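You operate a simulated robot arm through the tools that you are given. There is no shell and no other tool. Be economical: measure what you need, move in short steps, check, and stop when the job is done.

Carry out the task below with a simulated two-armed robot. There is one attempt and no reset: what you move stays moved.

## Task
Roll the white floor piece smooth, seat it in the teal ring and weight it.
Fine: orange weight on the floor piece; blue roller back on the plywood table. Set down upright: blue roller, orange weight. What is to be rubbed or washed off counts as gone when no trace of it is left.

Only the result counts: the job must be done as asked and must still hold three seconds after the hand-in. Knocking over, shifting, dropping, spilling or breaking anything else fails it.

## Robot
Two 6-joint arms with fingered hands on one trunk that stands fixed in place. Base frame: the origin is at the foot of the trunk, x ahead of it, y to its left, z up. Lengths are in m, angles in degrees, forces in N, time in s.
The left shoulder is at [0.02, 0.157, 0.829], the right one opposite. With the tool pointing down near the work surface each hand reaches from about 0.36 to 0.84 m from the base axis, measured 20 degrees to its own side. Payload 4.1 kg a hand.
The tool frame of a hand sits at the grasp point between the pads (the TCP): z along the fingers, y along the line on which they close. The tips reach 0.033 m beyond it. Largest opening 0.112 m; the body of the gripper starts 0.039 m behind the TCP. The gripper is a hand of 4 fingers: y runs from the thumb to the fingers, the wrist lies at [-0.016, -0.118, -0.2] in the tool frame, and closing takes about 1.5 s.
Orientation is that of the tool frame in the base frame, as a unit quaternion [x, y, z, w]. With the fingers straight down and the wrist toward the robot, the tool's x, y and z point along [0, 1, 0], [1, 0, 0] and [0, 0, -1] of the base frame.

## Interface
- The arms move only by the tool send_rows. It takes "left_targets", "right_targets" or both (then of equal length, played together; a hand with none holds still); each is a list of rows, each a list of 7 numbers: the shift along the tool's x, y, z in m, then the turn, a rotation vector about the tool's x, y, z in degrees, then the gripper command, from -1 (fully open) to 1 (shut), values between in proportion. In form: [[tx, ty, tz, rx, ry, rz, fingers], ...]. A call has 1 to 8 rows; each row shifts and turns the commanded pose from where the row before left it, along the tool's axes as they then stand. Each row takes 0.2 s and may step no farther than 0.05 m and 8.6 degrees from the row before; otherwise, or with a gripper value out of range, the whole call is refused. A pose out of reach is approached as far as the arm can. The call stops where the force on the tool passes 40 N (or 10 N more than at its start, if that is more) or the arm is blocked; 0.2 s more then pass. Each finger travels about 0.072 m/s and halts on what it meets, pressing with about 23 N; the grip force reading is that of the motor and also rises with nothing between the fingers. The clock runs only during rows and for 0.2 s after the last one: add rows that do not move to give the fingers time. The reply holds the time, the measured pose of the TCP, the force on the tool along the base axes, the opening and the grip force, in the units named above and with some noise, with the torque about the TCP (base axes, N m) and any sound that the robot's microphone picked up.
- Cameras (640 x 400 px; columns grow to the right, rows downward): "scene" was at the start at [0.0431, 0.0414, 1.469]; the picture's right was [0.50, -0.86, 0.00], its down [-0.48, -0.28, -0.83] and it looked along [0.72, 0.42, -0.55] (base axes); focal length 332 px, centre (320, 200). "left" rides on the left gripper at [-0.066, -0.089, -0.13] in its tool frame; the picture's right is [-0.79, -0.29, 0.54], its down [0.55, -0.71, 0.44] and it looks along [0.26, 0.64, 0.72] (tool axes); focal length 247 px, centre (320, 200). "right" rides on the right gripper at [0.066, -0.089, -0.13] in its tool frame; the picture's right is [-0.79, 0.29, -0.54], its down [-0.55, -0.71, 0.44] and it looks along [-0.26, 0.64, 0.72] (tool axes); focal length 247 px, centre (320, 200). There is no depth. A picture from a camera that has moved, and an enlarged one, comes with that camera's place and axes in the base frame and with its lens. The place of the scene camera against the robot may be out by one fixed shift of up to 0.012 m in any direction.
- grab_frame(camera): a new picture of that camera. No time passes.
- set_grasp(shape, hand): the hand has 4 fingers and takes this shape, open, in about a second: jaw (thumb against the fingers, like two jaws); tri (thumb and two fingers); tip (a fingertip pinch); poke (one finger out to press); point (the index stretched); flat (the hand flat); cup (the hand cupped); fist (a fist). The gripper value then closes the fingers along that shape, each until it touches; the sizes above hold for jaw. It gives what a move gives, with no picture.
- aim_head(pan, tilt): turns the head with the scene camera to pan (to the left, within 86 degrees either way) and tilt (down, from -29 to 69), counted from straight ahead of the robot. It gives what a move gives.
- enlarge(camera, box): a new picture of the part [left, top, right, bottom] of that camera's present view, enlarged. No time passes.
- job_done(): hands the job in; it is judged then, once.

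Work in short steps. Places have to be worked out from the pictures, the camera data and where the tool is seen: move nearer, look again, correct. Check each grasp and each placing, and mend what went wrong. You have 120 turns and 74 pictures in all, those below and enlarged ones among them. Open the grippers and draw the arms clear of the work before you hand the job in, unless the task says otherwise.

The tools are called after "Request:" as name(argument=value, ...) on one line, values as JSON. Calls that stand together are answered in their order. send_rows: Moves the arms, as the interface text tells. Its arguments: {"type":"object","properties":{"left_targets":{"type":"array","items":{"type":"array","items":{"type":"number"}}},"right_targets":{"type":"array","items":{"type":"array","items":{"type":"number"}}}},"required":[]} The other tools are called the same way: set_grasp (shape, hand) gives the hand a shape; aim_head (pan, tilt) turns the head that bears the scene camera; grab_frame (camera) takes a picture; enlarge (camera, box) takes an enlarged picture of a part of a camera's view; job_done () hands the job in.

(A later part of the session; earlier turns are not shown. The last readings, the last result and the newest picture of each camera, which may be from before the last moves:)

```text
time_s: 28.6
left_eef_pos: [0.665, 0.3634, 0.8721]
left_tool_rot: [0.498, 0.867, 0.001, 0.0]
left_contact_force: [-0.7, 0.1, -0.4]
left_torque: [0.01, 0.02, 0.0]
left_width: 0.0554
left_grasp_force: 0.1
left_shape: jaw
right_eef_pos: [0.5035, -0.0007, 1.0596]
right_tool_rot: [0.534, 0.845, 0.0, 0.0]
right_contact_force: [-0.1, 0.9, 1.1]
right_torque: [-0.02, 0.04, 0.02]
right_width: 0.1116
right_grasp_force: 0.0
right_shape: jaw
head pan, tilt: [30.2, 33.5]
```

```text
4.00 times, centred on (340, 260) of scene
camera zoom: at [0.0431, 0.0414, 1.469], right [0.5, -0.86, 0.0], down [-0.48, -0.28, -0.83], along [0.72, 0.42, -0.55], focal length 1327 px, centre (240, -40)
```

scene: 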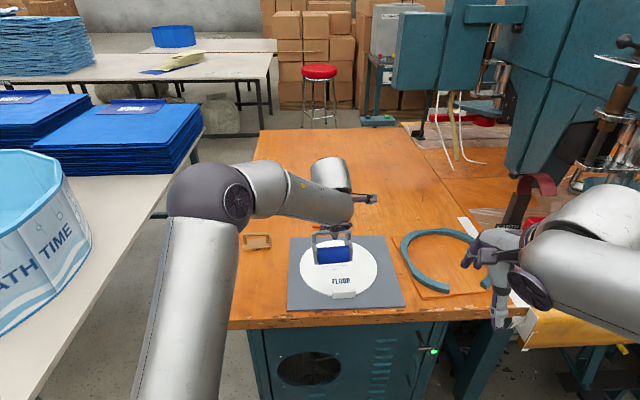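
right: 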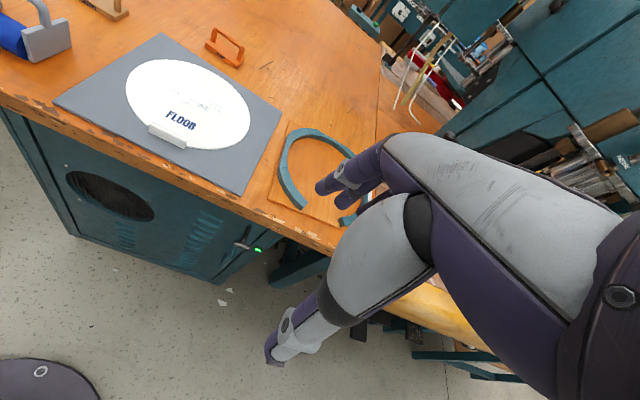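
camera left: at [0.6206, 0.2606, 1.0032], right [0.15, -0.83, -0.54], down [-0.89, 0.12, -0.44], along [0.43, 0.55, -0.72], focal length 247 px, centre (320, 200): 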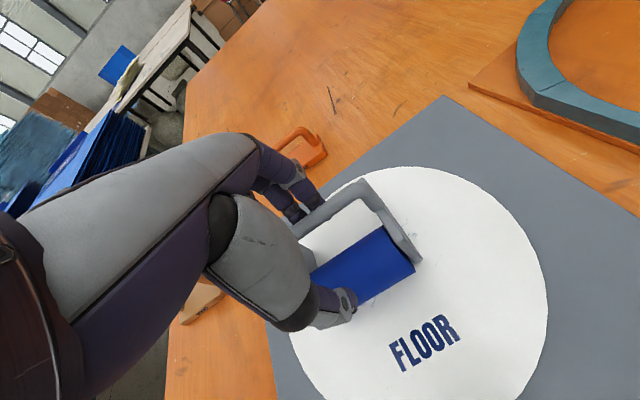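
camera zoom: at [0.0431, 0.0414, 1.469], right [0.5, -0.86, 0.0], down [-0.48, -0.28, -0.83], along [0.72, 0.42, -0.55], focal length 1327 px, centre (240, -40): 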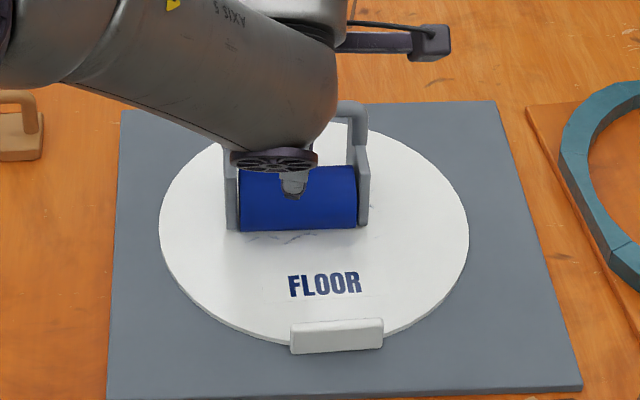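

The roller stands upright with the bar at z≈0.887, right between the fingers and 1.5 cm above the TCP. I raise 1.6 cm and close on it.

Request:
send_rows(left_targets=[[0, 0, -0.008, 0, 0, 0, 0], [0, 0, -0.008, 0, 0, 0, 0], [0, 0, 0, 0, 0, 0, 0.4], [0, 0, 0, 0, 0, 0, 0.8], [0, 0, 0, 0, 0, 0, 1], [0, 0, 0, 0, 0, 0, 1], [0, 0, 0, 0, 0, 0, 1]])

Request:
enlarge(camera="left", box=[230, 170, 450, 370])

```text
time_s: 30.2
left_eef_pos: [0.6642, 0.3627, 0.8888]
left_tool_rot: [0.499, 0.867, 0.001, 0.0]
left_contact_force: [-0.6, 0.4, -0.9]
left_torque: [0.05, 0.0, 0.01]
left_width: 0.0035
left_grasp_force: 22.6
left_shape: jaw
right_eef_pos: [0.5032, 0.0004, 1.0605]
right_tool_rot: [0.534, 0.845, -0.001, -0.001]
right_contact_force: [-0.5, -0.1, 0.4]
right_torque: [0.01, 0.02, 0.02]
right_width: 0.1117
right_grasp_force: 0.0
right_shape: jaw
head pan, tilt: [30.2, 33.5]
```

```text
2.00 times, centred on (340, 270) of left
camera zoom: at [0.6199, 0.2603, 1.019], right [0.15, -0.83, -0.54], down [-0.89, 0.12, -0.44], along [0.43, 0.55, -0.72], focal length 494 px, centre (280, 60)
```

zoom: 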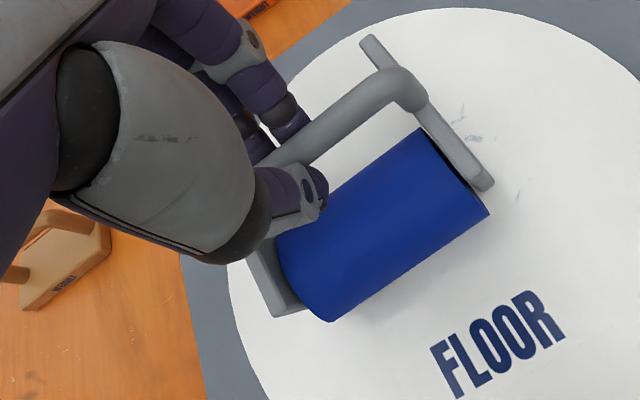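

The bar is held and the roller stands upright over the wrinkles. I press a few mm and make short back-and-forth strokes so it cannot tip far.

Request:
send_rows(left_targets=[[0, 0, 0.002, 0, 0, 0, 1], [0, 0, 0.002, 0, 0, 0, 1], [0, 0, 0.001, 0, 0, 0, 1], [0, 0, 0, 0, 0, 0, 1]])

```text
time_s: 31.2
left_eef_pos: [0.6644, 0.3634, 0.8839]
left_tool_rot: [0.498, 0.867, 0.001, 0.001]
left_contact_force: [0.7, 0.5, 9.4]
left_torque: [0.01, -0.03, 0.03]
left_width: 0.0044
left_grasp_force: 22.9
left_shape: jaw
right_eef_pos: [0.5029, -0.0003, 1.06]
right_tool_rot: [0.534, 0.845, 0.0, 0.0]
right_contact_force: [0.0, 0.7, -0.6]
right_torque: [-0.02, 0.04, 0.03]
right_width: 0.1116
right_grasp_force: 0.1
right_shape: jaw
head pan, tilt: [30.2, 33.5]
```

About 10 N. I roll back 3 cm and read.

Request:
send_rows(left_targets=[[0, -0.01, 0.0005, 0, 0, 0, 1], [0, -0.01, 0.0005, 0, 0, 0, 1], [0, -0.01, 0.0005, 0, 0, 0, 1]])

Request:
enlarge(camera="scene", box=[280, 210, 400, 310])

```text
time_s: 32.0
left_eef_pos: [0.6382, 0.3467, 0.8827]
left_tool_rot: [0.499, 0.866, 0.0, 0.0]
left_contact_force: [2.0, -3.6, 8.7]
left_torque: [-0.05, -0.04, -0.06]
left_width: 0.005
left_grasp_force: 22.8
left_shape: jaw
right_eef_pos: [0.5031, 0.0, 1.0603]
right_tool_rot: [0.535, 0.845, -0.001, -0.001]
right_contact_force: [0.0, 0.0, -0.2]
right_torque: [0.01, -0.03, -0.03]
right_width: 0.1117
right_grasp_force: 0.1
right_shape: jaw
head pan, tilt: [30.2, 33.5]
```

```text
4.00 times, centred on (340, 260) of scene
camera zoom: at [0.043, 0.0411, 1.469], right [0.5, -0.86, 0.0], down [-0.48, -0.28, -0.83], along [0.72, 0.42, -0.55], focal length 1327 px, centre (240, -40)
```

zoom: 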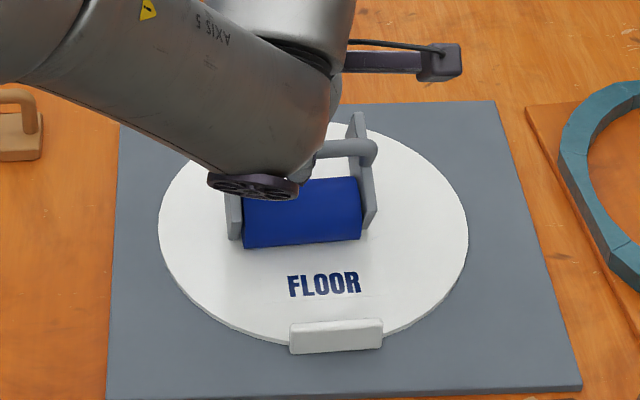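

The frame tips before the roller follows. I keep pulling back to see whether it then rolls under load.

Request:
send_rows(left_targets=[[0, -0.01, 0.0, 0, 0, 0, 1], [0, -0.01, 0.0, 0, 0, 0, 1], [0, -0.01, 0.0, 0, 0, 0, 1]])

Request:
enlarge(camera="scene", box=[280, 210, 400, 310])

```text
time_s: 32.8
left_eef_pos: [0.613, 0.3344, 0.8812]
left_tool_rot: [0.498, 0.867, 0.0, -0.002]
left_contact_force: [-0.3, 0.6, -2.1]
left_torque: [-0.01, 0.01, -0.02]
left_width: 0.0046
left_grasp_force: 22.7
left_shape: jaw
right_eef_pos: [0.5046, 0.0002, 1.0607]
right_tool_rot: [0.534, 0.845, -0.001, -0.001]
right_contact_force: [0.7, 0.4, 0.2]
right_torque: [0.01, 0.04, -0.01]
right_width: 0.1118
right_grasp_force: 0.1
right_shape: jaw
head pan, tilt: [30.2, 33.5]
```

```text
4.00 times, centred on (340, 260) of scene
camera zoom: at [0.0432, 0.0415, 1.4689], right [0.5, -0.86, 0.0], down [-0.48, -0.28, -0.83], along [0.72, 0.42, -0.55], focal length 1327 px, centre (240, -40)
```

zoom: 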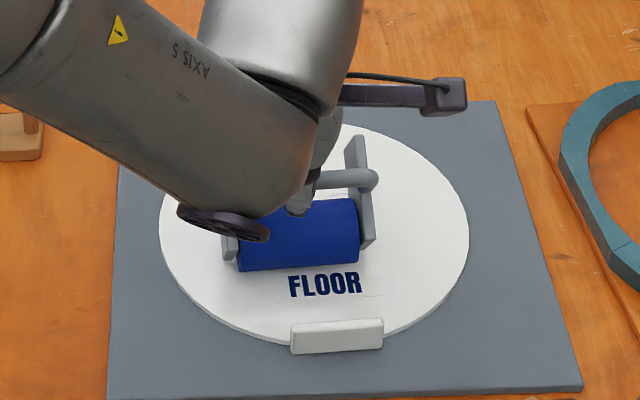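

Contact was lost again at the end of the stroke. I look at the wrinkles from the left camera.

Request:
send_rows(left_targets=[[0, 0, -0.03, 0, 0, 0, 1], [0, 0.03, -0.02, 0, 0, 0, 1], [0, 0.04, 0, 0, 0, 0, 1], [0, 0.03, 0, 0, 0, 0, 1]])

Request:
grab_frame(camera="scene")

Request:
enlarge(camera="scene", box=[310, 240, 370, 290])

```text
time_s: 33.8
left_eef_pos: [0.7006, 0.3861, 0.9334]
left_tool_rot: [0.499, 0.867, -0.001, 0.0]
left_contact_force: [-0.5, -0.5, -1.6]
left_torque: [0.0, 0.02, 0.0]
left_width: 0.0047
left_grasp_force: 23.0
left_shape: jaw
right_eef_pos: [0.5034, -0.0001, 1.0601]
right_tool_rot: [0.534, 0.845, -0.001, 0.001]
right_contact_force: [-0.2, 1.0, -0.4]
right_torque: [0.01, -0.03, 0.0]
right_width: 0.1117
right_grasp_force: 0.1
right_shape: jaw
head pan, tilt: [30.2, 33.5]
```

```text
36 pictures are left
```

scene: 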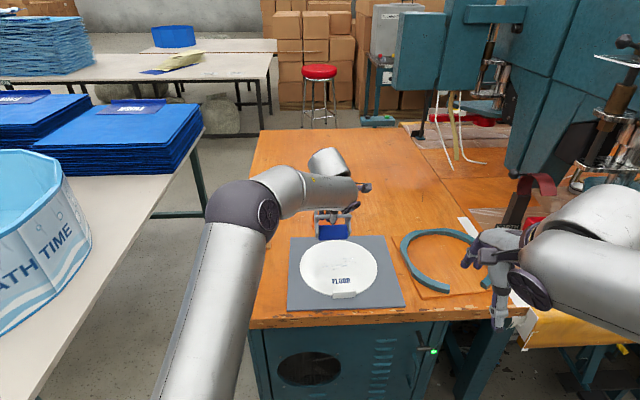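

```text
8.00 times, centred on (340, 265) of scene
camera zoom: at [0.0428, 0.0414, 1.469], right [0.5, -0.86, 0.0], down [-0.48, -0.28, -0.83], along [0.72, 0.42, -0.55], focal length 2654 px, centre (160, -320)
```

zoom: 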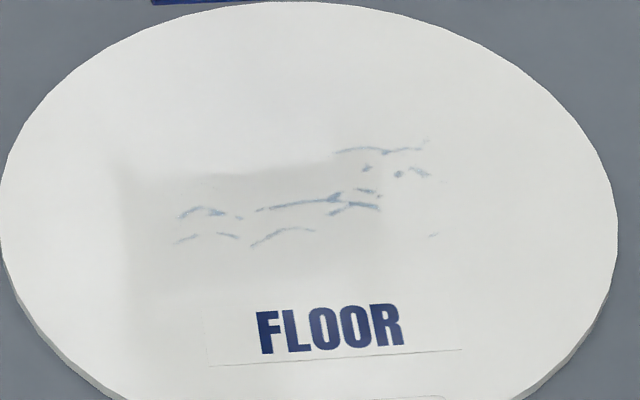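

I use the right camera for a side view of the held roller to understand its pose.

Request:
enlarge(camera="right", box=[60, 0, 320, 160])

Request:
enlarge(camera="left", box=[230, 170, 450, 370])

```text
2.46 times, centred on (190, 80) of right
camera zoom: at [0.3955, 0.0217, 1.1919], right [0.6, -0.59, 0.54], down [-0.4, -0.8, -0.44], along [0.69, 0.04, -0.72], focal length 608 px, centre (640, 495)
```

zoom: 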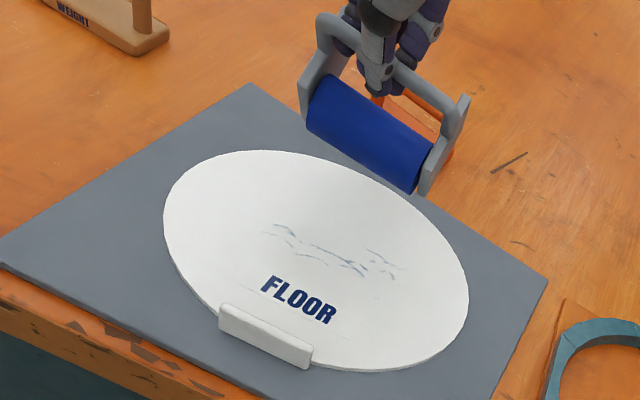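

```text
2.00 times, centred on (340, 270) of left
camera zoom: at [0.6561, 0.2834, 1.0637], right [0.15, -0.83, -0.54], down [-0.89, 0.12, -0.43], along [0.43, 0.55, -0.72], focal length 494 px, centre (280, 60)
```

zoom: 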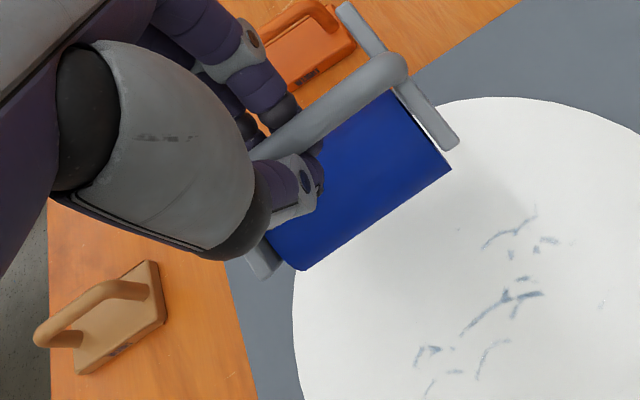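

The roller now leads slightly ahead of the bar, which suits a forward push. I move back above the near side of the wrinkles and lower.

Request:
send_rows(left_targets=[[0, -0.04, 0, 0, 0, 0, 1], [0, -0.04, 0, 0, 0, 0, 1], [-0.005, -0.03, 0, 0, 0, 0, 1], [0, 0, 0.02, 0, 0, 0, 1], [0, 0, 0.015, 0, 0, 0, 1], [0, 0, 0.008, 0, 0, 0, 1], [0, 0, 0.004, 0, 0, 0, 1], [0, 0, 0, 0, 0, 0, 1]])

Request:
enlarge(camera="right", box=[60, 0, 320, 160])

```text
time_s: 35.6
left_eef_pos: [0.6076, 0.3233, 0.8839]
left_tool_rot: [0.498, 0.867, 0.0, 0.0]
left_contact_force: [0.8, 0.2, -2.2]
left_torque: [-0.03, 0.07, -0.02]
left_width: 0.0047
left_grasp_force: 22.7
left_shape: jaw
right_eef_pos: [0.5029, -0.0, 1.0607]
right_tool_rot: [0.535, 0.845, 0.001, -0.001]
right_contact_force: [0.4, 0.2, -0.5]
right_torque: [0.0, 0.01, 0.05]
right_width: 0.1116
right_grasp_force: 0.1
right_shape: jaw
head pan, tilt: [30.2, 33.5]
```

```text
2.46 times, centred on (190, 80) of right
camera zoom: at [0.3958, 0.0217, 1.1918], right [0.6, -0.59, 0.54], down [-0.4, -0.8, -0.44], along [0.69, 0.04, -0.72], focal length 608 px, centre (640, 495)
```

zoom: 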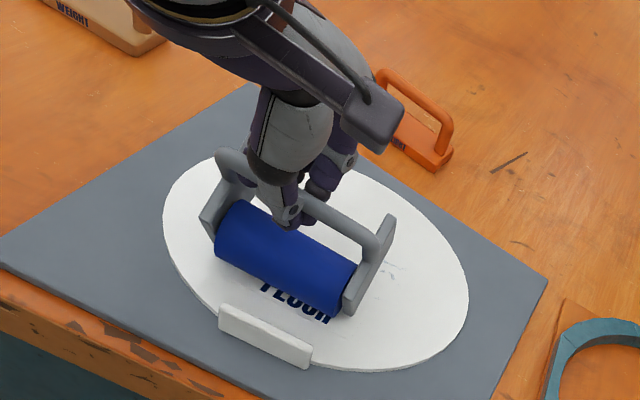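

Here the roller lies ahead toward the robot, so it leads on backward strokes. I move to the far side of the wrinkles and lower to contact for a backward stroke.

Request:
send_rows(left_targets=[[0, 0, -0.02, 0, 0, 0, 1], [0, 0.04, 0, 0, 0, 0, 1], [0, 0.04, 0, 0, 0, 0, 1], [0, 0.04, 0, 0, 0, 0, 1], [0, 0, 0.015, 0, 0, 0, 1], [0, 0, 0.004, 0, 0, 0, 1], [0, 0, 0.003, 0, 0, 0, 1], [0, 0, 0, 0, 0, 0, 1]])

Request:
enlarge(camera="right", box=[60, 0, 320, 160])

```text
time_s: 37.4
left_eef_pos: [0.7105, 0.3833, 0.8842]
left_tool_rot: [0.498, 0.867, -0.001, 0.001]
left_contact_force: [0.2, 0.2, -0.9]
left_torque: [0.02, 0.0, 0.02]
left_width: 0.0045
left_grasp_force: 22.9
left_shape: jaw
right_eef_pos: [0.5034, -0.0002, 1.0602]
right_tool_rot: [0.535, 0.845, -0.001, 0.0]
right_contact_force: [-0.1, -0.1, 0.1]
right_torque: [-0.01, 0.0, 0.0]
right_width: 0.1117
right_grasp_force: 0.1
right_shape: jaw
head pan, tilt: [30.2, 33.5]
```

```text
2.46 times, centred on (190, 80) of right
camera zoom: at [0.3958, 0.0218, 1.1918], right [0.6, -0.59, 0.54], down [-0.4, -0.8, -0.44], along [0.69, 0.04, -0.72], focal length 608 px, centre (640, 495)
```

zoom: 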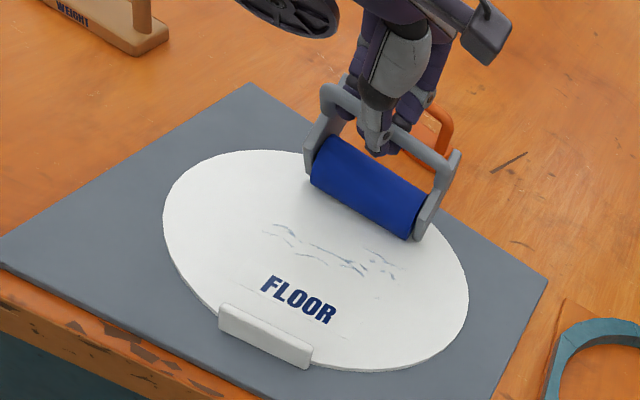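

Light contact just beyond the wrinkles. I press 3 mm and roll toward the robot, then read.

Request:
send_rows(left_targets=[[0, 0, 0.003, 0, 0, 0, 1], [0, 0, 0, 0, 0, 0, 1]])

Request:
send_rows(left_targets=[[0, -0.01, 0, 0, 0, 0, 1], [0, -0.01, 0, 0, 0, 0, 1], [0, -0.01, 0, 0, 0, 0, 1]])

Request:
enlarge(camera="right", box=[60, 0, 320, 160])

```text
time_s: 38.0
left_eef_pos: [0.7104, 0.3846, 0.8812]
left_tool_rot: [0.498, 0.867, 0.001, 0.0]
left_contact_force: [-3.1, 3.5, 4.5]
left_torque: [0.02, 0.03, 0.03]
left_width: 0.0049
left_grasp_force: 23.0
left_shape: jaw
right_eef_pos: [0.5023, -0.0004, 1.0599]
right_tool_rot: [0.535, 0.845, 0.0, -0.001]
right_contact_force: [0.2, -0.9, 0.0]
right_torque: [-0.01, -0.02, -0.02]
right_width: 0.1112
right_grasp_force: 0.1
right_shape: jaw
head pan, tilt: [30.2, 33.5]
```

```text
time_s: 38.8
left_eef_pos: [0.6838, 0.3683, 0.8801]
left_tool_rot: [0.498, 0.867, -0.001, 0.0]
left_contact_force: [1.3, -0.2, -2.0]
left_torque: [0.0, -0.07, 0.02]
left_width: 0.0044
left_grasp_force: 23.5
left_shape: jaw
right_eef_pos: [0.5037, 0.0002, 1.0614]
right_tool_rot: [0.534, 0.846, 0.0, 0.0]
right_contact_force: [-0.5, -0.4, 0.2]
right_torque: [0.01, 0.02, 0.01]
right_width: 0.1117
right_grasp_force: 0.1
right_shape: jaw
head pan, tilt: [30.2, 33.5]
```

```text
2.46 times, centred on (190, 80) of right
camera zoom: at [0.3959, 0.0218, 1.1917], right [0.6, -0.59, 0.54], down [-0.4, -0.8, -0.44], along [0.69, 0.04, -0.72], focal length 608 px, centre (640, 495)
```

zoom: 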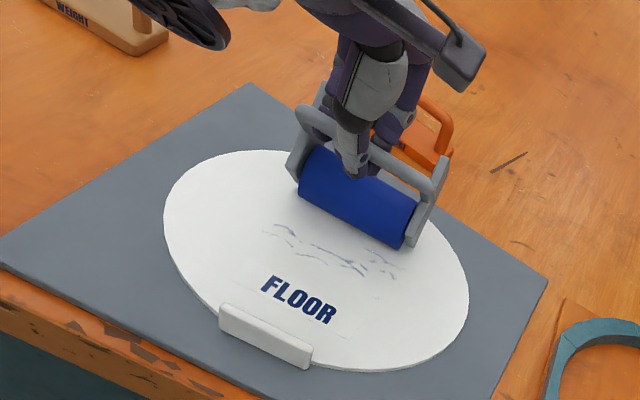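

The frame tips because the roller drags; a bigger roller-lead is needed on backward strokes. I lift, move back to the far side and tilt the hand +24° so the roller leads toward the robot.

Request:
send_rows(left_targets=[[0, 0, -0.03, 0, 0, 0, 1], [0, 0.025, 0, 8, 0, 0, 1], [0, 0.025, 0, 8, 0, 0, 1], [0, 0.02, 0, 8, 0, 0, 1], [0, 0, 0, 0, 0, 0, 1]])

Request:
enlarge(camera="right", box=[60, 0, 320, 160])

Request:
enlarge(camera="scene", box=[310, 230, 370, 280])

```text
time_s: 40.0
left_eef_pos: [0.6891, 0.3788, 0.8904]
left_tool_rot: [0.492, 0.853, -0.151, -0.087]
left_contact_force: [0.1, -0.4, -2.4]
left_torque: [-0.01, -0.01, -0.02]
left_width: 0.0045
left_grasp_force: 23.2
left_shape: jaw
left hand out of reach, approached as far as the arm can: row 3, 4
right_eef_pos: [0.5039, 0.0003, 1.0608]
right_tool_rot: [0.534, 0.845, 0.0, -0.001]
right_contact_force: [-1.0, -0.1, -0.3]
right_torque: [0.01, -0.01, 0.0]
right_width: 0.1116
right_grasp_force: 0.0
right_shape: jaw
head pan, tilt: [30.2, 33.5]
```

```text
2.46 times, centred on (190, 80) of right
camera zoom: at [0.3959, 0.0218, 1.1917], right [0.6, -0.59, 0.54], down [-0.4, -0.8, -0.44], along [0.69, 0.04, -0.72], focal length 608 px, centre (640, 495)
```

zoom: 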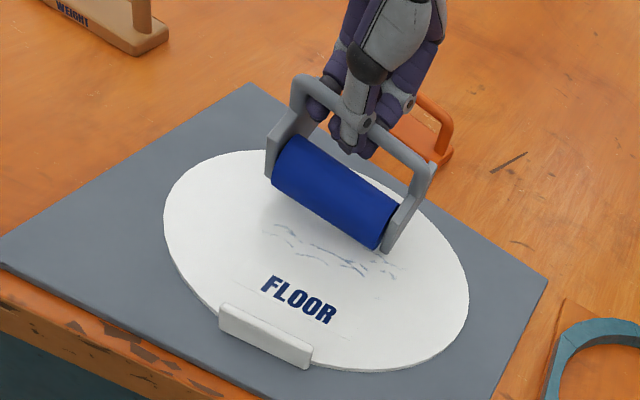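

```text
8.00 times, centred on (340, 255) of scene
camera zoom: at [0.0432, 0.0415, 1.4689], right [0.5, -0.86, 0.0], down [-0.48, -0.28, -0.83], along [0.72, 0.42, -0.55], focal length 2654 px, centre (160, -240)
```

zoom: 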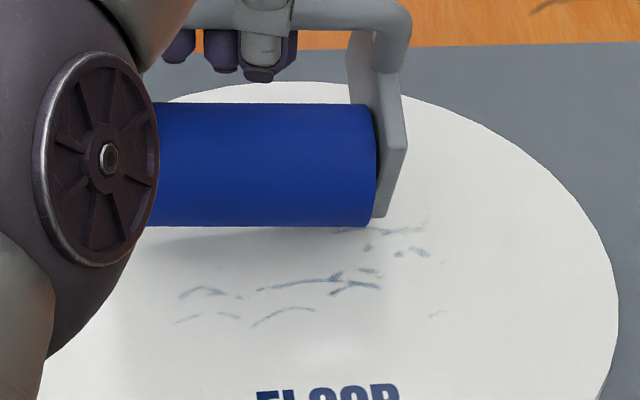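

The roller now leads toward the robot, just beyond the wrinkles. I lower to contact.

Request:
send_rows(left_targets=[[0, -0.009, 0.004, 0, 0, 0, 1], [0, 0.0024, 0.0055, 0, 0, 0, 1], [0, 0.0012, 0.0027, 0, 0, 0, 1], [0, 0, 0, 0, 0, 0, 1]])

```text
time_s: 41.0
left_eef_pos: [0.6806, 0.3748, 0.8819]
left_tool_rot: [0.491, 0.854, -0.15, -0.087]
left_contact_force: [-1.3, 4.1, 7.8]
left_torque: [0.03, 0.03, 0.03]
left_width: 0.0041
left_grasp_force: 22.4
left_shape: jaw
right_eef_pos: [0.5034, 0.0001, 1.0594]
right_tool_rot: [0.534, 0.845, 0.0, 0.0]
right_contact_force: [-0.3, 0.7, 0.4]
right_torque: [0.03, -0.01, -0.01]
right_width: 0.1114
right_grasp_force: 0.1
right_shape: jaw
head pan, tilt: [30.2, 33.5]
```

About 10 N. I pull back 3 cm and read.

Request:
send_rows(left_targets=[[0, -0.0091, 0.0041, 0, 0, 0, 1], [0, -0.0091, 0.0041, 0, 0, 0, 1], [0, -0.0091, 0.0041, 0, 0, 0, 1]])

Request:
enlarge(camera="right", box=[60, 0, 320, 160])

```text
time_s: 41.8
left_eef_pos: [0.6564, 0.3576, 0.8777]
left_tool_rot: [0.491, 0.853, -0.15, -0.087]
left_contact_force: [0.2, 1.3, 1.0]
left_torque: [0.02, -0.02, 0.04]
left_width: 0.0041
left_grasp_force: 23.4
left_shape: jaw
right_eef_pos: [0.5043, 0.0004, 1.0605]
right_tool_rot: [0.534, 0.845, 0.0, 0.0]
right_contact_force: [0.7, -0.6, 0.2]
right_torque: [0.02, -0.02, 0.02]
right_width: 0.1113
right_grasp_force: 0.1
right_shape: jaw
head pan, tilt: [30.2, 33.5]
```

```text
2.46 times, centred on (190, 80) of right
camera zoom: at [0.3958, 0.0217, 1.1918], right [0.6, -0.59, 0.54], down [-0.41, -0.8, -0.44], along [0.69, 0.04, -0.72], focal length 608 px, centre (640, 495)
```

zoom: 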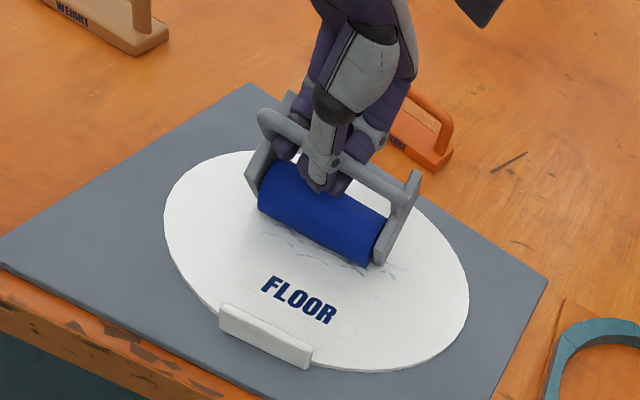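

It rolls while keeping some pressure. I continue back with slight extra pressing.

Request:
send_rows(left_targets=[[0, -0.0087, 0.005, 0, 0, 0, 1], [0, -0.0087, 0.005, 0, 0, 0, 1], [0, -0.0087, 0.005, 0, 0, 0, 1], [0, -0.0087, 0.005, 0, 0, 0, 1]])

Request:
enlarge(camera="right", box=[60, 0, 320, 160])

```text
time_s: 42.8
left_eef_pos: [0.6215, 0.3391, 0.87]
left_tool_rot: [0.491, 0.853, -0.151, -0.087]
left_contact_force: [1.6, -0.5, -0.8]
left_torque: [-0.02, -0.05, -0.01]
left_width: 0.0042
left_grasp_force: 23.1
left_shape: jaw
right_eef_pos: [0.5046, 0.0004, 1.0609]
right_tool_rot: [0.535, 0.845, 0.0, 0.0]
right_contact_force: [0.7, 0.0, 0.1]
right_torque: [-0.01, 0.0, -0.02]
right_width: 0.1117
right_grasp_force: 0.2
right_shape: jaw
head pan, tilt: [30.2, 33.5]
```

```text
2.46 times, centred on (190, 80) of right
camera zoom: at [0.3959, 0.0217, 1.1917], right [0.6, -0.59, 0.54], down [-0.41, -0.8, -0.44], along [0.69, 0.04, -0.72], focal length 608 px, centre (640, 495)
```

zoom: 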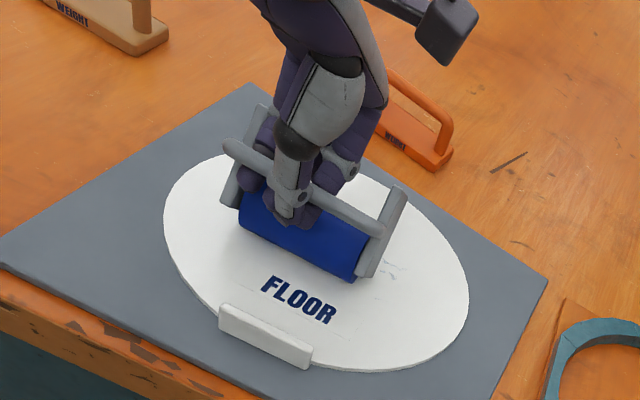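

The bar now lies nearer the robot than the roller, so a forward push has the roller leading. I press and roll forward.

Request:
send_rows(left_targets=[[0, 0.0012, 0.0028, 0, 0, 0, 1], [0, 0.0091, -0.0041, 0, 0, 0, 1], [0, 0.0091, -0.0041, 0, 0, 0, 1], [0, 0.0091, -0.0041, 0, 0, 0, 1]])

```text
time_s: 43.8
left_eef_pos: [0.6476, 0.3547, 0.8713]
left_tool_rot: [0.491, 0.854, -0.15, -0.086]
left_contact_force: [-0.3, 0.2, -0.1]
left_torque: [-0.01, -0.01, 0.03]
left_width: 0.0035
left_grasp_force: 23.0
left_shape: jaw
right_eef_pos: [0.5035, 0.0007, 1.0611]
right_tool_rot: [0.535, 0.845, 0.001, 0.001]
right_contact_force: [-0.8, 0.0, 0.4]
right_torque: [-0.02, -0.04, -0.04]
right_width: 0.1116
right_grasp_force: 0.1
right_shape: jaw
head pan, tilt: [30.2, 33.5]
```

Request:
send_rows(left_targets=[[0, 0.0093, -0.0035, 0, 0, 0, 1], [0, 0.0093, -0.0035, 0, 0, 0, 1], [0, 0.0093, -0.0035, 0, 0, 0, 1], [0, 0.0093, -0.0035, 0, 0, 0, 1]])

Request:
enlarge(camera="right", box=[60, 0, 320, 160])

```text
time_s: 44.8
left_eef_pos: [0.6815, 0.3734, 0.871]
left_tool_rot: [0.492, 0.853, -0.15, -0.086]
left_contact_force: [-0.2, -0.1, -1.2]
left_torque: [-0.06, -0.02, 0.0]
left_width: 0.0036
left_grasp_force: 23.1
left_shape: jaw
right_eef_pos: [0.5029, -0.0011, 1.06]
right_tool_rot: [0.535, 0.845, 0.001, -0.001]
right_contact_force: [-0.2, -0.7, 0.4]
right_torque: [-0.01, -0.02, 0.0]
right_width: 0.1114
right_grasp_force: 0.1
right_shape: jaw
head pan, tilt: [30.2, 33.5]
```

```text
2.46 times, centred on (190, 80) of right
camera zoom: at [0.3957, 0.0217, 1.1918], right [0.6, -0.59, 0.54], down [-0.4, -0.8, -0.44], along [0.69, 0.04, -0.72], focal length 608 px, centre (640, 495)
```

zoom: 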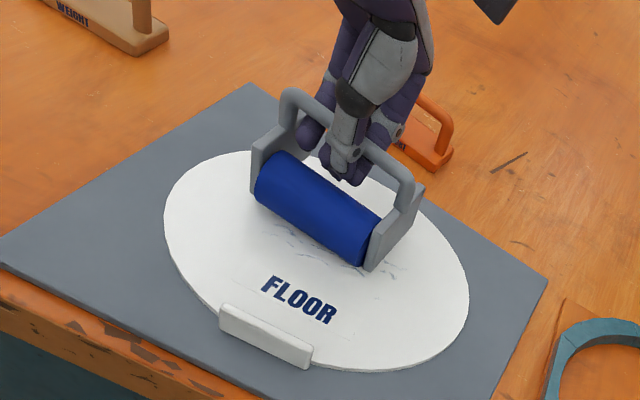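

The lines look fainter now, so it works. I make another pressed back stroke.

Request:
send_rows(left_targets=[[0, 0.0115, -0.0035, 0, 0, 0, 1], [0, 0.0012, 0.0027, 0, 0, 0, 1], [0, -0.0089, 0.0046, 0, 0, 0, 1], [0, -0.0089, 0.0046, 0, 0, 0, 1], [0, -0.0089, 0.0046, 0, 0, 0, 1], [0, -0.0089, 0.0046, 0, 0, 0, 1], [0, -0.0089, 0.0046, 0, 0, 0, 1], [0, -0.0089, 0.0046, 0, 0, 0, 1]])

Request:
enlarge(camera="right", box=[60, 0, 320, 160])

```text
time_s: 46.6
left_eef_pos: [0.6398, 0.3509, 0.8586]
left_tool_rot: [0.491, 0.853, -0.152, -0.088]
left_contact_force: [-0.5, 0.8, -0.6]
left_torque: [0.0, -0.01, -0.03]
left_width: 0.0036
left_grasp_force: 22.6
left_shape: jaw
right_eef_pos: [0.5034, 0.0002, 1.0587]
right_tool_rot: [0.534, 0.845, -0.001, 0.0]
right_contact_force: [0.2, 0.4, 0.5]
right_torque: [-0.02, 0.01, 0.0]
right_width: 0.1117
right_grasp_force: 0.1
right_shape: jaw
head pan, tilt: [30.2, 33.5]
```

```text
2.46 times, centred on (190, 80) of right
camera zoom: at [0.3959, 0.0217, 1.1917], right [0.6, -0.59, 0.54], down [-0.4, -0.8, -0.44], along [0.69, 0.04, -0.72], focal length 608 px, centre (640, 495)
```

zoom: 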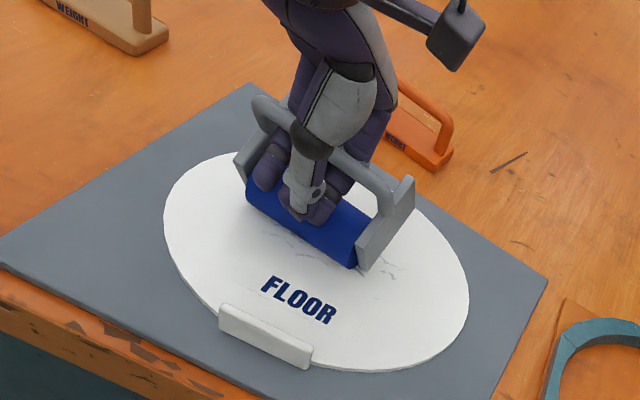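

The hand has slid deeper over the bar, fingertips near the roller. I continue back, then press forward and read the forces.

Request:
send_rows(left_targets=[[0, -0.0091, 0.0041, 0, 0, 0, 1], [0, -0.0091, 0.0041, 0, 0, 0, 1], [0, -0.0091, 0.0041, 0, 0, 0, 1], [0, 0.0012, 0.0027, 0, 0, 0, 1], [0, 0, 0, 0, 0, 0, 1]])

Request:
send_rows(left_targets=[[0, 0.0091, -0.0041, 0, 0, 0, 1], [0, 0.0091, -0.0041, 0, 0, 0, 1], [0, 0.0091, -0.0041, 0, 0, 0, 1], [0, 0.0091, -0.0041, 0, 0, 0, 1]])

Request:
enlarge(camera="right", box=[60, 0, 320, 160])

```text
time_s: 47.8
left_eef_pos: [0.6153, 0.3354, 0.8536]
left_tool_rot: [0.49, 0.854, -0.151, -0.086]
left_contact_force: [0.3, -0.1, -0.2]
left_torque: [-0.04, 0.02, 0.0]
left_width: 0.0033
left_grasp_force: 23.6
left_shape: jaw
right_eef_pos: [0.5033, -0.0002, 1.0612]
right_tool_rot: [0.534, 0.846, 0.0, 0.0]
right_contact_force: [0.7, -0.2, 0.3]
right_torque: [0.03, -0.02, 0.0]
right_width: 0.1116
right_grasp_force: 0.1
right_shape: jaw
head pan, tilt: [30.2, 33.5]
```

```text
time_s: 48.8
left_eef_pos: [0.6499, 0.3559, 0.8582]
left_tool_rot: [0.49, 0.854, -0.151, -0.086]
left_contact_force: [-0.8, -0.4, 0.6]
left_torque: [-0.03, 0.09, 0.01]
left_width: 0.0033
left_grasp_force: 22.8
left_shape: jaw
right_eef_pos: [0.5025, -0.0005, 1.0604]
right_tool_rot: [0.534, 0.845, 0.0, 0.0]
right_contact_force: [-0.1, -0.4, -0.2]
right_torque: [-0.01, 0.04, 0.01]
right_width: 0.1115
right_grasp_force: 0.0
right_shape: jaw
head pan, tilt: [30.2, 33.5]
```

```text
2.46 times, centred on (190, 80) of right
camera zoom: at [0.3956, 0.0217, 1.1918], right [0.6, -0.59, 0.54], down [-0.4, -0.8, -0.44], along [0.69, 0.04, -0.72], focal length 608 px, centre (640, 495)
```

zoom: 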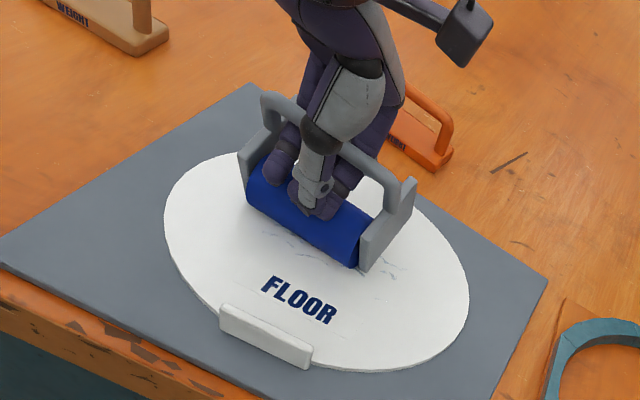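

The lines are fainter. I run full forward and back strokes with light pressure.

Request:
send_rows(left_targets=[[0, 0.0012, 0.0027, 0, 0, 0, 1], [0, 0.0091, -0.0041, 0, 0, 0, 1], [0, 0.0091, -0.0041, 0, 0, 0, 1], [0, 0.0091, -0.0041, 0, 0, 0, 1], [0, 0.0091, -0.0041, 0, 0, 0, 1]])

Request:
send_rows(left_targets=[[0, 0.0008, 0.0018, 0, 0, 0, 1], [0, -0.0091, 0.0041, 0, 0, 0, 1], [0, -0.0091, 0.0041, 0, 0, 0, 1], [0, -0.0091, 0.0041, 0, 0, 0, 1], [0, -0.0091, 0.0041, 0, 0, 0, 1], [0, -0.0091, 0.0041, 0, 0, 0, 1]])

Request:
enlarge(camera="right", box=[60, 0, 320, 160])

```text
time_s: 50.0
left_eef_pos: [0.6838, 0.3753, 0.8581]
left_tool_rot: [0.491, 0.854, -0.15, -0.087]
left_contact_force: [-0.7, -0.2, -0.6]
left_torque: [-0.1, 0.04, 0.02]
left_width: 0.0031
left_grasp_force: 22.9
left_shape: jaw
right_eef_pos: [0.5025, -0.0009, 1.061]
right_tool_rot: [0.534, 0.845, -0.001, 0.0]
right_contact_force: [-0.1, 0.1, 0.1]
right_torque: [-0.05, -0.01, 0.02]
right_width: 0.1116
right_grasp_force: 0.0
right_shape: jaw
head pan, tilt: [30.2, 33.5]
```

```text
time_s: 51.4
left_eef_pos: [0.6422, 0.3521, 0.8514]
left_tool_rot: [0.491, 0.854, -0.151, -0.087]
left_contact_force: [-0.5, 0.2, -0.6]
left_torque: [0.02, 0.0, 0.04]
left_width: 0.0032
left_grasp_force: 23.1
left_shape: jaw
right_eef_pos: [0.5027, -0.0002, 1.0612]
right_tool_rot: [0.534, 0.845, 0.0, 0.001]
right_contact_force: [0.1, -0.2, 0.1]
right_torque: [-0.01, 0.03, 0.03]
right_width: 0.1117
right_grasp_force: 0.1
right_shape: jaw
head pan, tilt: [30.2, 33.5]
```

```text
2.46 times, centred on (190, 80) of right
camera zoom: at [0.3958, 0.0218, 1.1918], right [0.6, -0.59, 0.54], down [-0.4, -0.8, -0.44], along [0.69, 0.04, -0.72], focal length 608 px, centre (640, 495)
```

zoom: 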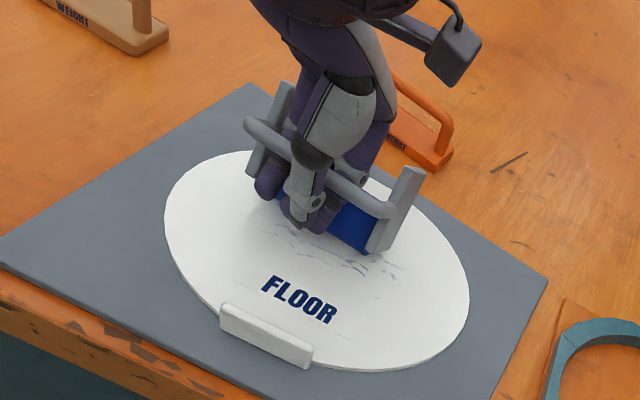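

Too loose a grip: the frame flops. I drag forward so it stands naturally on its feet, then open and regrasp higher with the pads truly on the bar.

Request:
send_rows(left_targets=[[0, 0.0091, -0.0041, 0, 0, 0, 1], [0, 0.0091, -0.0041, 0, 0, 0, 1], [0, 0.0091, -0.0041, 0, 0, 0, 1], [0, 0.0091, -0.0041, 0, 0, 0, 1], [0, 0, 0, 0, 0, 0, 1]])

Request:
enlarge(camera="right", box=[60, 0, 320, 160])

```text
time_s: 52.6
left_eef_pos: [0.6755, 0.3716, 0.8545]
left_tool_rot: [0.49, 0.854, -0.151, -0.087]
left_contact_force: [-0.4, 0.9, -0.6]
left_torque: [0.03, 0.02, -0.03]
left_width: 0.0032
left_grasp_force: 23.1
left_shape: jaw
right_eef_pos: [0.5027, 0.0001, 1.0615]
right_tool_rot: [0.534, 0.845, 0.001, 0.0]
right_contact_force: [-0.6, -0.1, -0.2]
right_torque: [-0.01, 0.01, 0.04]
right_width: 0.1115
right_grasp_force: 0.1
right_shape: jaw
head pan, tilt: [30.2, 33.5]
```

```text
2.46 times, centred on (190, 80) of right
camera zoom: at [0.3957, 0.0217, 1.1918], right [0.6, -0.59, 0.54], down [-0.4, -0.8, -0.44], along [0.69, 0.04, -0.72], focal length 608 px, centre (640, 495)
```

zoom: 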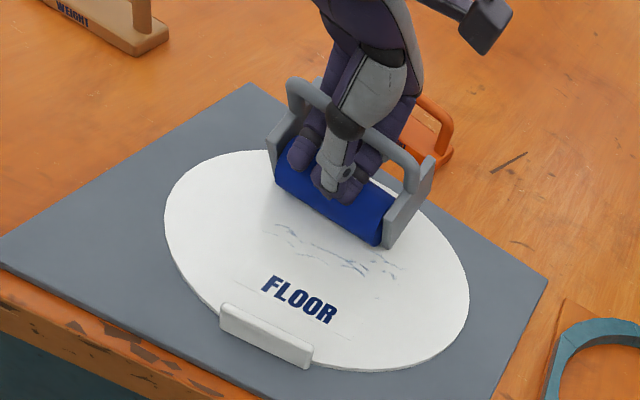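

It stands nearly upright beyond the wrinkles. I open partly, lift the hand slightly along its axis and check.

Request:
send_rows(left_targets=[[0, 0, 0, 0, 0, 0, 0.6], [0, 0, 0, 0, 0, 0, 0.2], [0, 0, 0, 0, 0, 0, 0], [0, 0, 0, 0, 0, 0, 0], [0, 0, -0.015, 0, 0, 0, 0], [0, 0, -0.015, 0, 0, 0, 0], [0, 0, 0, 0, 0, 0, 0]])

Request:
enlarge(camera="right", box=[60, 0, 320, 160])

```text
time_s: 54.2
left_eef_pos: [0.6855, 0.3743, 0.8833]
left_tool_rot: [0.491, 0.854, -0.151, -0.087]
left_contact_force: [-0.5, -0.4, -1.7]
left_torque: [-0.02, 0.01, 0.0]
left_width: 0.0561
left_grasp_force: 0.0
left_shape: jaw
right_eef_pos: [0.5028, -0.0002, 1.0606]
right_tool_rot: [0.535, 0.845, 0.0, 0.001]
right_contact_force: [0.8, 0.4, 0.3]
right_torque: [0.0, 0.0, -0.01]
right_width: 0.1117
right_grasp_force: 0.0
right_shape: jaw
head pan, tilt: [30.2, 33.5]
```

```text
2.46 times, centred on (190, 80) of right
camera zoom: at [0.3958, 0.0218, 1.1918], right [0.6, -0.59, 0.54], down [-0.4, -0.8, -0.44], along [0.69, 0.04, -0.72], focal length 608 px, centre (640, 495)
```

zoom: 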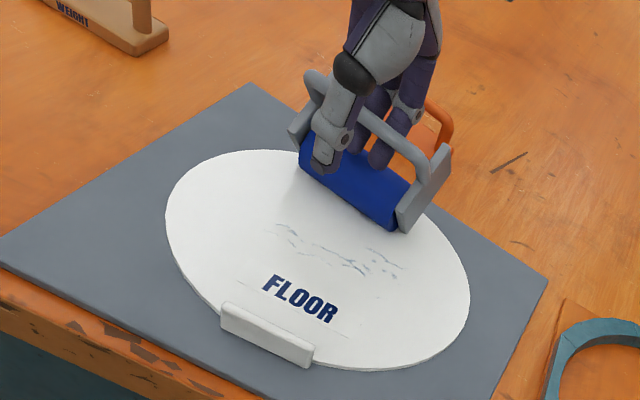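

The frame may still lean on a finger. I open wider and view it again from both sides.

Request:
send_rows(left_targets=[[0, 0, 0, 0, 0, 0, -0.4], [0, 0, 0, 0, 0, 0, -0.6], [0, 0, 0, 0, 0, 0, -0.6], [0, 0, 0, 0, 0, 0, -0.6]])

Request:
enlarge(camera="right", box=[120, 0, 280, 100])

Request:
enlarge(camera="left", box=[230, 170, 450, 370])

```text
time_s: 55.2
left_eef_pos: [0.6856, 0.3752, 0.8822]
left_tool_rot: [0.491, 0.854, -0.151, -0.087]
left_contact_force: [0.3, 0.0, -0.3]
left_torque: [0.02, 0.01, -0.01]
left_width: 0.0894
left_grasp_force: 0.0
left_shape: jaw
right_eef_pos: [0.5032, 0.0003, 1.0599]
right_tool_rot: [0.534, 0.846, 0.0, 0.0]
right_contact_force: [0.1, 0.0, 0.6]
right_torque: [-0.02, 0.01, -0.02]
right_width: 0.1116
right_grasp_force: 0.0
right_shape: jaw
head pan, tilt: [30.2, 33.5]
```

```text
4.00 times, centred on (200, 50) of right
camera zoom: at [0.3958, 0.0217, 1.1918], right [0.6, -0.59, 0.54], down [-0.4, -0.8, -0.44], along [0.69, 0.04, -0.72], focal length 988 px, centre (800, 800)
```

zoom: 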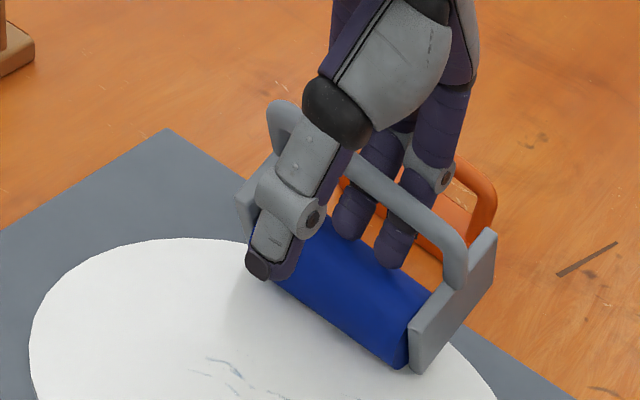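

```text
2.00 times, centred on (340, 270) of left
camera zoom: at [0.6837, 0.2976, 1.0363], right [0.01, -0.91, -0.41], down [-0.98, 0.07, -0.17], along [0.18, 0.4, -0.9], focal length 494 px, centre (280, 60)
```

zoom: 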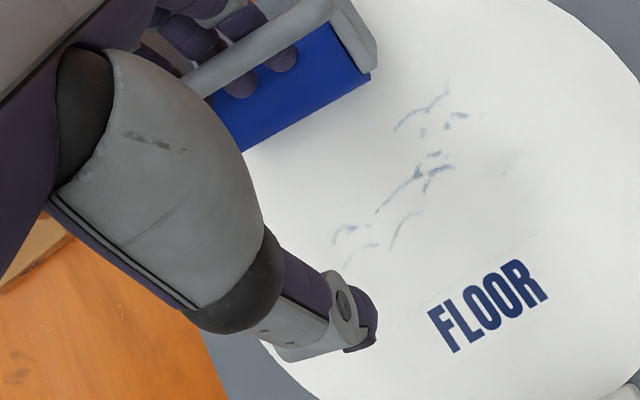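

The frame stands upright at p≈0.815 with the roller right beneath the bar. New plan: bring the palm down over the bar and grip the roller body itself, which cannot pivot. First I lift off and straighten the hand.

Request:
send_rows(left_targets=[[0, 0, -0.02, 0, 0, 0, -0.6], [0, 0, -0.03, 0, 0, 0, -0.6], [0, 0, -0.03, 0, 0, 0, -0.6], [0, 0, 0, -7, 0, 0, -0.6], [0, 0, 0, -7, 0, 0, -0.6], [0, 0, 0, -6, 0, 0, -0.6], [0, 0, 0, 0, 0, 0, -0.6]])

Request:
enlarge(camera="right", box=[60, 0, 320, 160])

Request:
grab_frame(camera="left")

```text
time_s: 56.8
left_eef_pos: [0.6823, 0.3797, 0.9419]
left_tool_rot: [0.5, 0.866, 0.001, 0.002]
left_contact_force: [0.6, -0.5, -0.4]
left_torque: [0.04, -0.01, 0.0]
left_width: 0.0893
left_grasp_force: 0.1
left_shape: jaw
left hand out of reach, approached as far as the arm can: row 2, 3
right_eef_pos: [0.5021, 0.0008, 1.0602]
right_tool_rot: [0.535, 0.845, 0.0, 0.0]
right_contact_force: [0.5, 1.1, 0.0]
right_torque: [-0.02, 0.03, -0.01]
right_width: 0.1116
right_grasp_force: 0.1
right_shape: jaw
head pan, tilt: [30.2, 33.5]
```

```text
2.46 times, centred on (190, 80) of right
camera zoom: at [0.3958, 0.0217, 1.1918], right [0.6, -0.59, 0.54], down [-0.41, -0.8, -0.44], along [0.69, 0.04, -0.72], focal length 608 px, centre (640, 495)
```

zoom: 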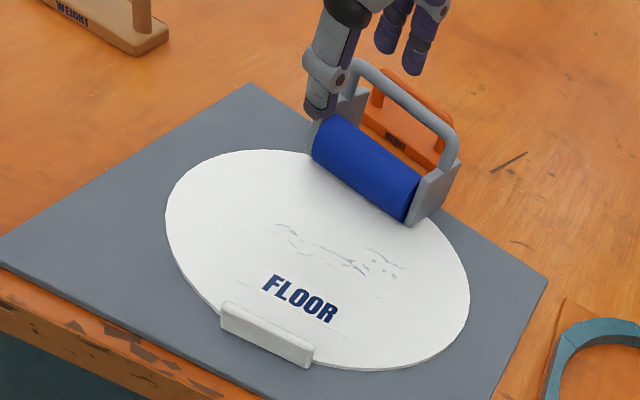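

```text
16 pictures are left
camera left: at [0.6373, 0.2764, 1.0714], right [0.15, -0.83, -0.54], down [-0.89, 0.12, -0.44], along [0.43, 0.55, -0.72], focal length 247 px, centre (320, 200)
```

left: 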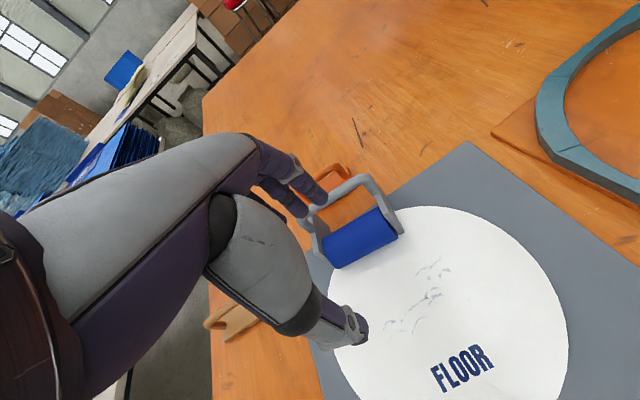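

The roller stands upright on the far side of the disc: bar at p≈0.847, q≈−0.03. I go above it and lower the open hand until the palm meets the bar.

Request:
send_rows(left_targets=[[-0.008, 0.03, 0, 0, 0, 0, -0.6], [-0.008, 0.03, 0, 0, 0, 0, -0.6], [0, 0, 0.03, 0, 0, 0, -0.6], [0, 0, 0.03, 0, 0, 0, -0.6], [0, 0, 0.02, 0, 0, 0, -0.6], [0, 0, 0.008, 0, 0, 0, -0.6], [0, 0, 0, 0, 0, 0, -0.6]])

```text
time_s: 58.4
left_eef_pos: [0.7433, 0.3946, 0.8535]
left_tool_rot: [0.498, 0.867, 0.001, 0.001]
left_contact_force: [-0.7, -0.4, 0.8]
left_torque: [-0.03, 0.0, -0.02]
left_width: 0.0896
left_grasp_force: 0.0
left_shape: jaw
right_eef_pos: [0.503, -0.0004, 1.0598]
right_tool_rot: [0.534, 0.845, 0.0, 0.0]
right_contact_force: [0.5, -0.2, -0.2]
right_torque: [0.0, 0.02, 0.03]
right_width: 0.1116
right_grasp_force: 0.0
right_shape: jaw
head pan, tilt: [30.2, 33.5]
```

Request:
send_rows(left_targets=[[0, 0, 0.005, 0, 0, 0, -0.6], [0, 0, 0.005, 0, 0, 0, -0.6], [0, 0, 0.003, 0, 0, 0, -0.6], [0, 0, 0, 0, 0, 0, -0.6]])

Request:
enlarge(camera="right", box=[120, 0, 280, 100])

```text
time_s: 59.4
left_eef_pos: [0.7414, 0.3959, 0.8374]
left_tool_rot: [0.499, 0.867, 0.0, 0.0]
left_contact_force: [-0.5, -0.2, 0.0]
left_torque: [-0.01, -0.01, -0.02]
left_width: 0.0896
left_grasp_force: 0.0
left_shape: jaw
right_eef_pos: [0.5039, 0.0001, 1.0611]
right_tool_rot: [0.534, 0.845, -0.001, 0.0]
right_contact_force: [-0.4, 0.3, -0.4]
right_torque: [0.04, 0.02, 0.0]
right_width: 0.1116
right_grasp_force: 0.1
right_shape: jaw
head pan, tilt: [30.2, 33.5]
```

```text
4.00 times, centred on (200, 50) of right
camera zoom: at [0.3958, 0.0217, 1.1918], right [0.6, -0.59, 0.54], down [-0.4, -0.8, -0.44], along [0.69, 0.04, -0.72], focal length 988 px, centre (800, 800)
```

zoom: 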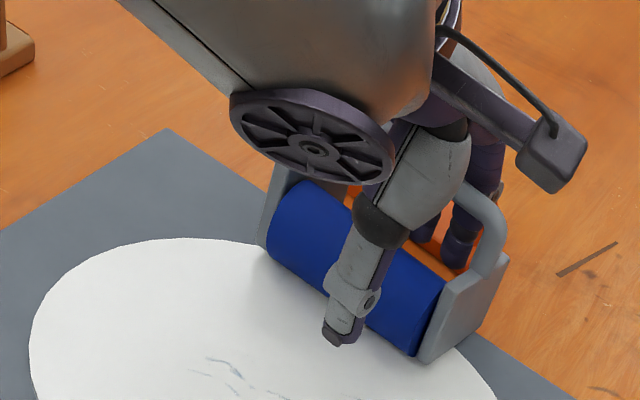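

Thumb is in front of the roller and the fingers behind it. I close on the roller body.

Request:
send_rows(left_targets=[[0, 0, 0, 0, 0, 0, -0.2], [0, 0, 0, 0, 0, 0, 0.2], [0, 0, 0, 0, 0, 0, 0.6], [0, 0, 0, 0, 0, 0, 1], [0, 0, 0, 0, 0, 0, 1], [0, 0, 0, 0, 0, 0, 1]])

```text
time_s: 60.8
left_eef_pos: [0.741, 0.3954, 0.8405]
left_tool_rot: [0.498, 0.867, 0.0, 0.0]
left_contact_force: [-1.5, -0.2, 3.5]
left_torque: [-0.03, 0.06, -0.03]
left_width: 0.0387
left_grasp_force: 22.8
left_shape: jaw
right_eef_pos: [0.5036, 0.0001, 1.0602]
right_tool_rot: [0.534, 0.845, 0.0, 0.0]
right_contact_force: [-0.3, 0.2, -0.4]
right_torque: [-0.02, -0.03, 0.0]
right_width: 0.1113
right_grasp_force: 0.1
right_shape: jaw
head pan, tilt: [30.2, 33.5]
```

Firm grip on the roller (width 0.039). I press down until about 12 N.

Request:
send_rows(left_targets=[[0, 0, 0.002, 0, 0, 0, 1], [0, 0, 0.001, 0, 0, 0, 1], [0, 0, 0, 0, 0, 0, 1]])

```text
time_s: 61.6
left_eef_pos: [0.7427, 0.3957, 0.8389]
left_tool_rot: [0.499, 0.867, 0.0, 0.002]
left_contact_force: [-1.6, -0.5, 19.1]
left_torque: [-0.08, 0.16, -0.07]
left_width: 0.0388
left_grasp_force: 22.7
left_shape: jaw
right_eef_pos: [0.5026, 0.0, 1.0608]
right_tool_rot: [0.535, 0.845, 0.0, 0.001]
right_contact_force: [0.6, 0.4, 0.5]
right_torque: [0.0, 0.0, 0.02]
right_width: 0.1118
right_grasp_force: 0.0
right_shape: jaw
head pan, tilt: [30.2, 33.5]
```

19 N is a bit much; I ease 1 mm and drag back over the wrinkles.

Request:
send_rows(left_targets=[[0, 0, -0.001, 0, 0, 0, 1], [0, -0.01, 0, 0, 0, 0, 1], [0, -0.015, 0, 0, 0, 0, 1], [0, -0.015, 0, 0, 0, 0, 1], [0, 0, 0, 0, 0, 0, 1]])

```text
time_s: 62.8
left_eef_pos: [0.7073, 0.3757, 0.8389]
left_tool_rot: [0.498, 0.867, 0.001, 0.001]
left_contact_force: [9.3, 5.8, 18.0]
left_torque: [0.25, -0.47, 0.02]
left_width: 0.0383
left_grasp_force: 22.9
left_shape: jaw
right_eef_pos: [0.5028, 0.0003, 1.0606]
right_tool_rot: [0.534, 0.845, 0.0, 0.0]
right_contact_force: [0.0, 0.5, 0.5]
right_torque: [-0.03, -0.01, -0.03]
right_width: 0.1115
right_grasp_force: 0.1
right_shape: jaw
head pan, tilt: [30.2, 33.5]
```

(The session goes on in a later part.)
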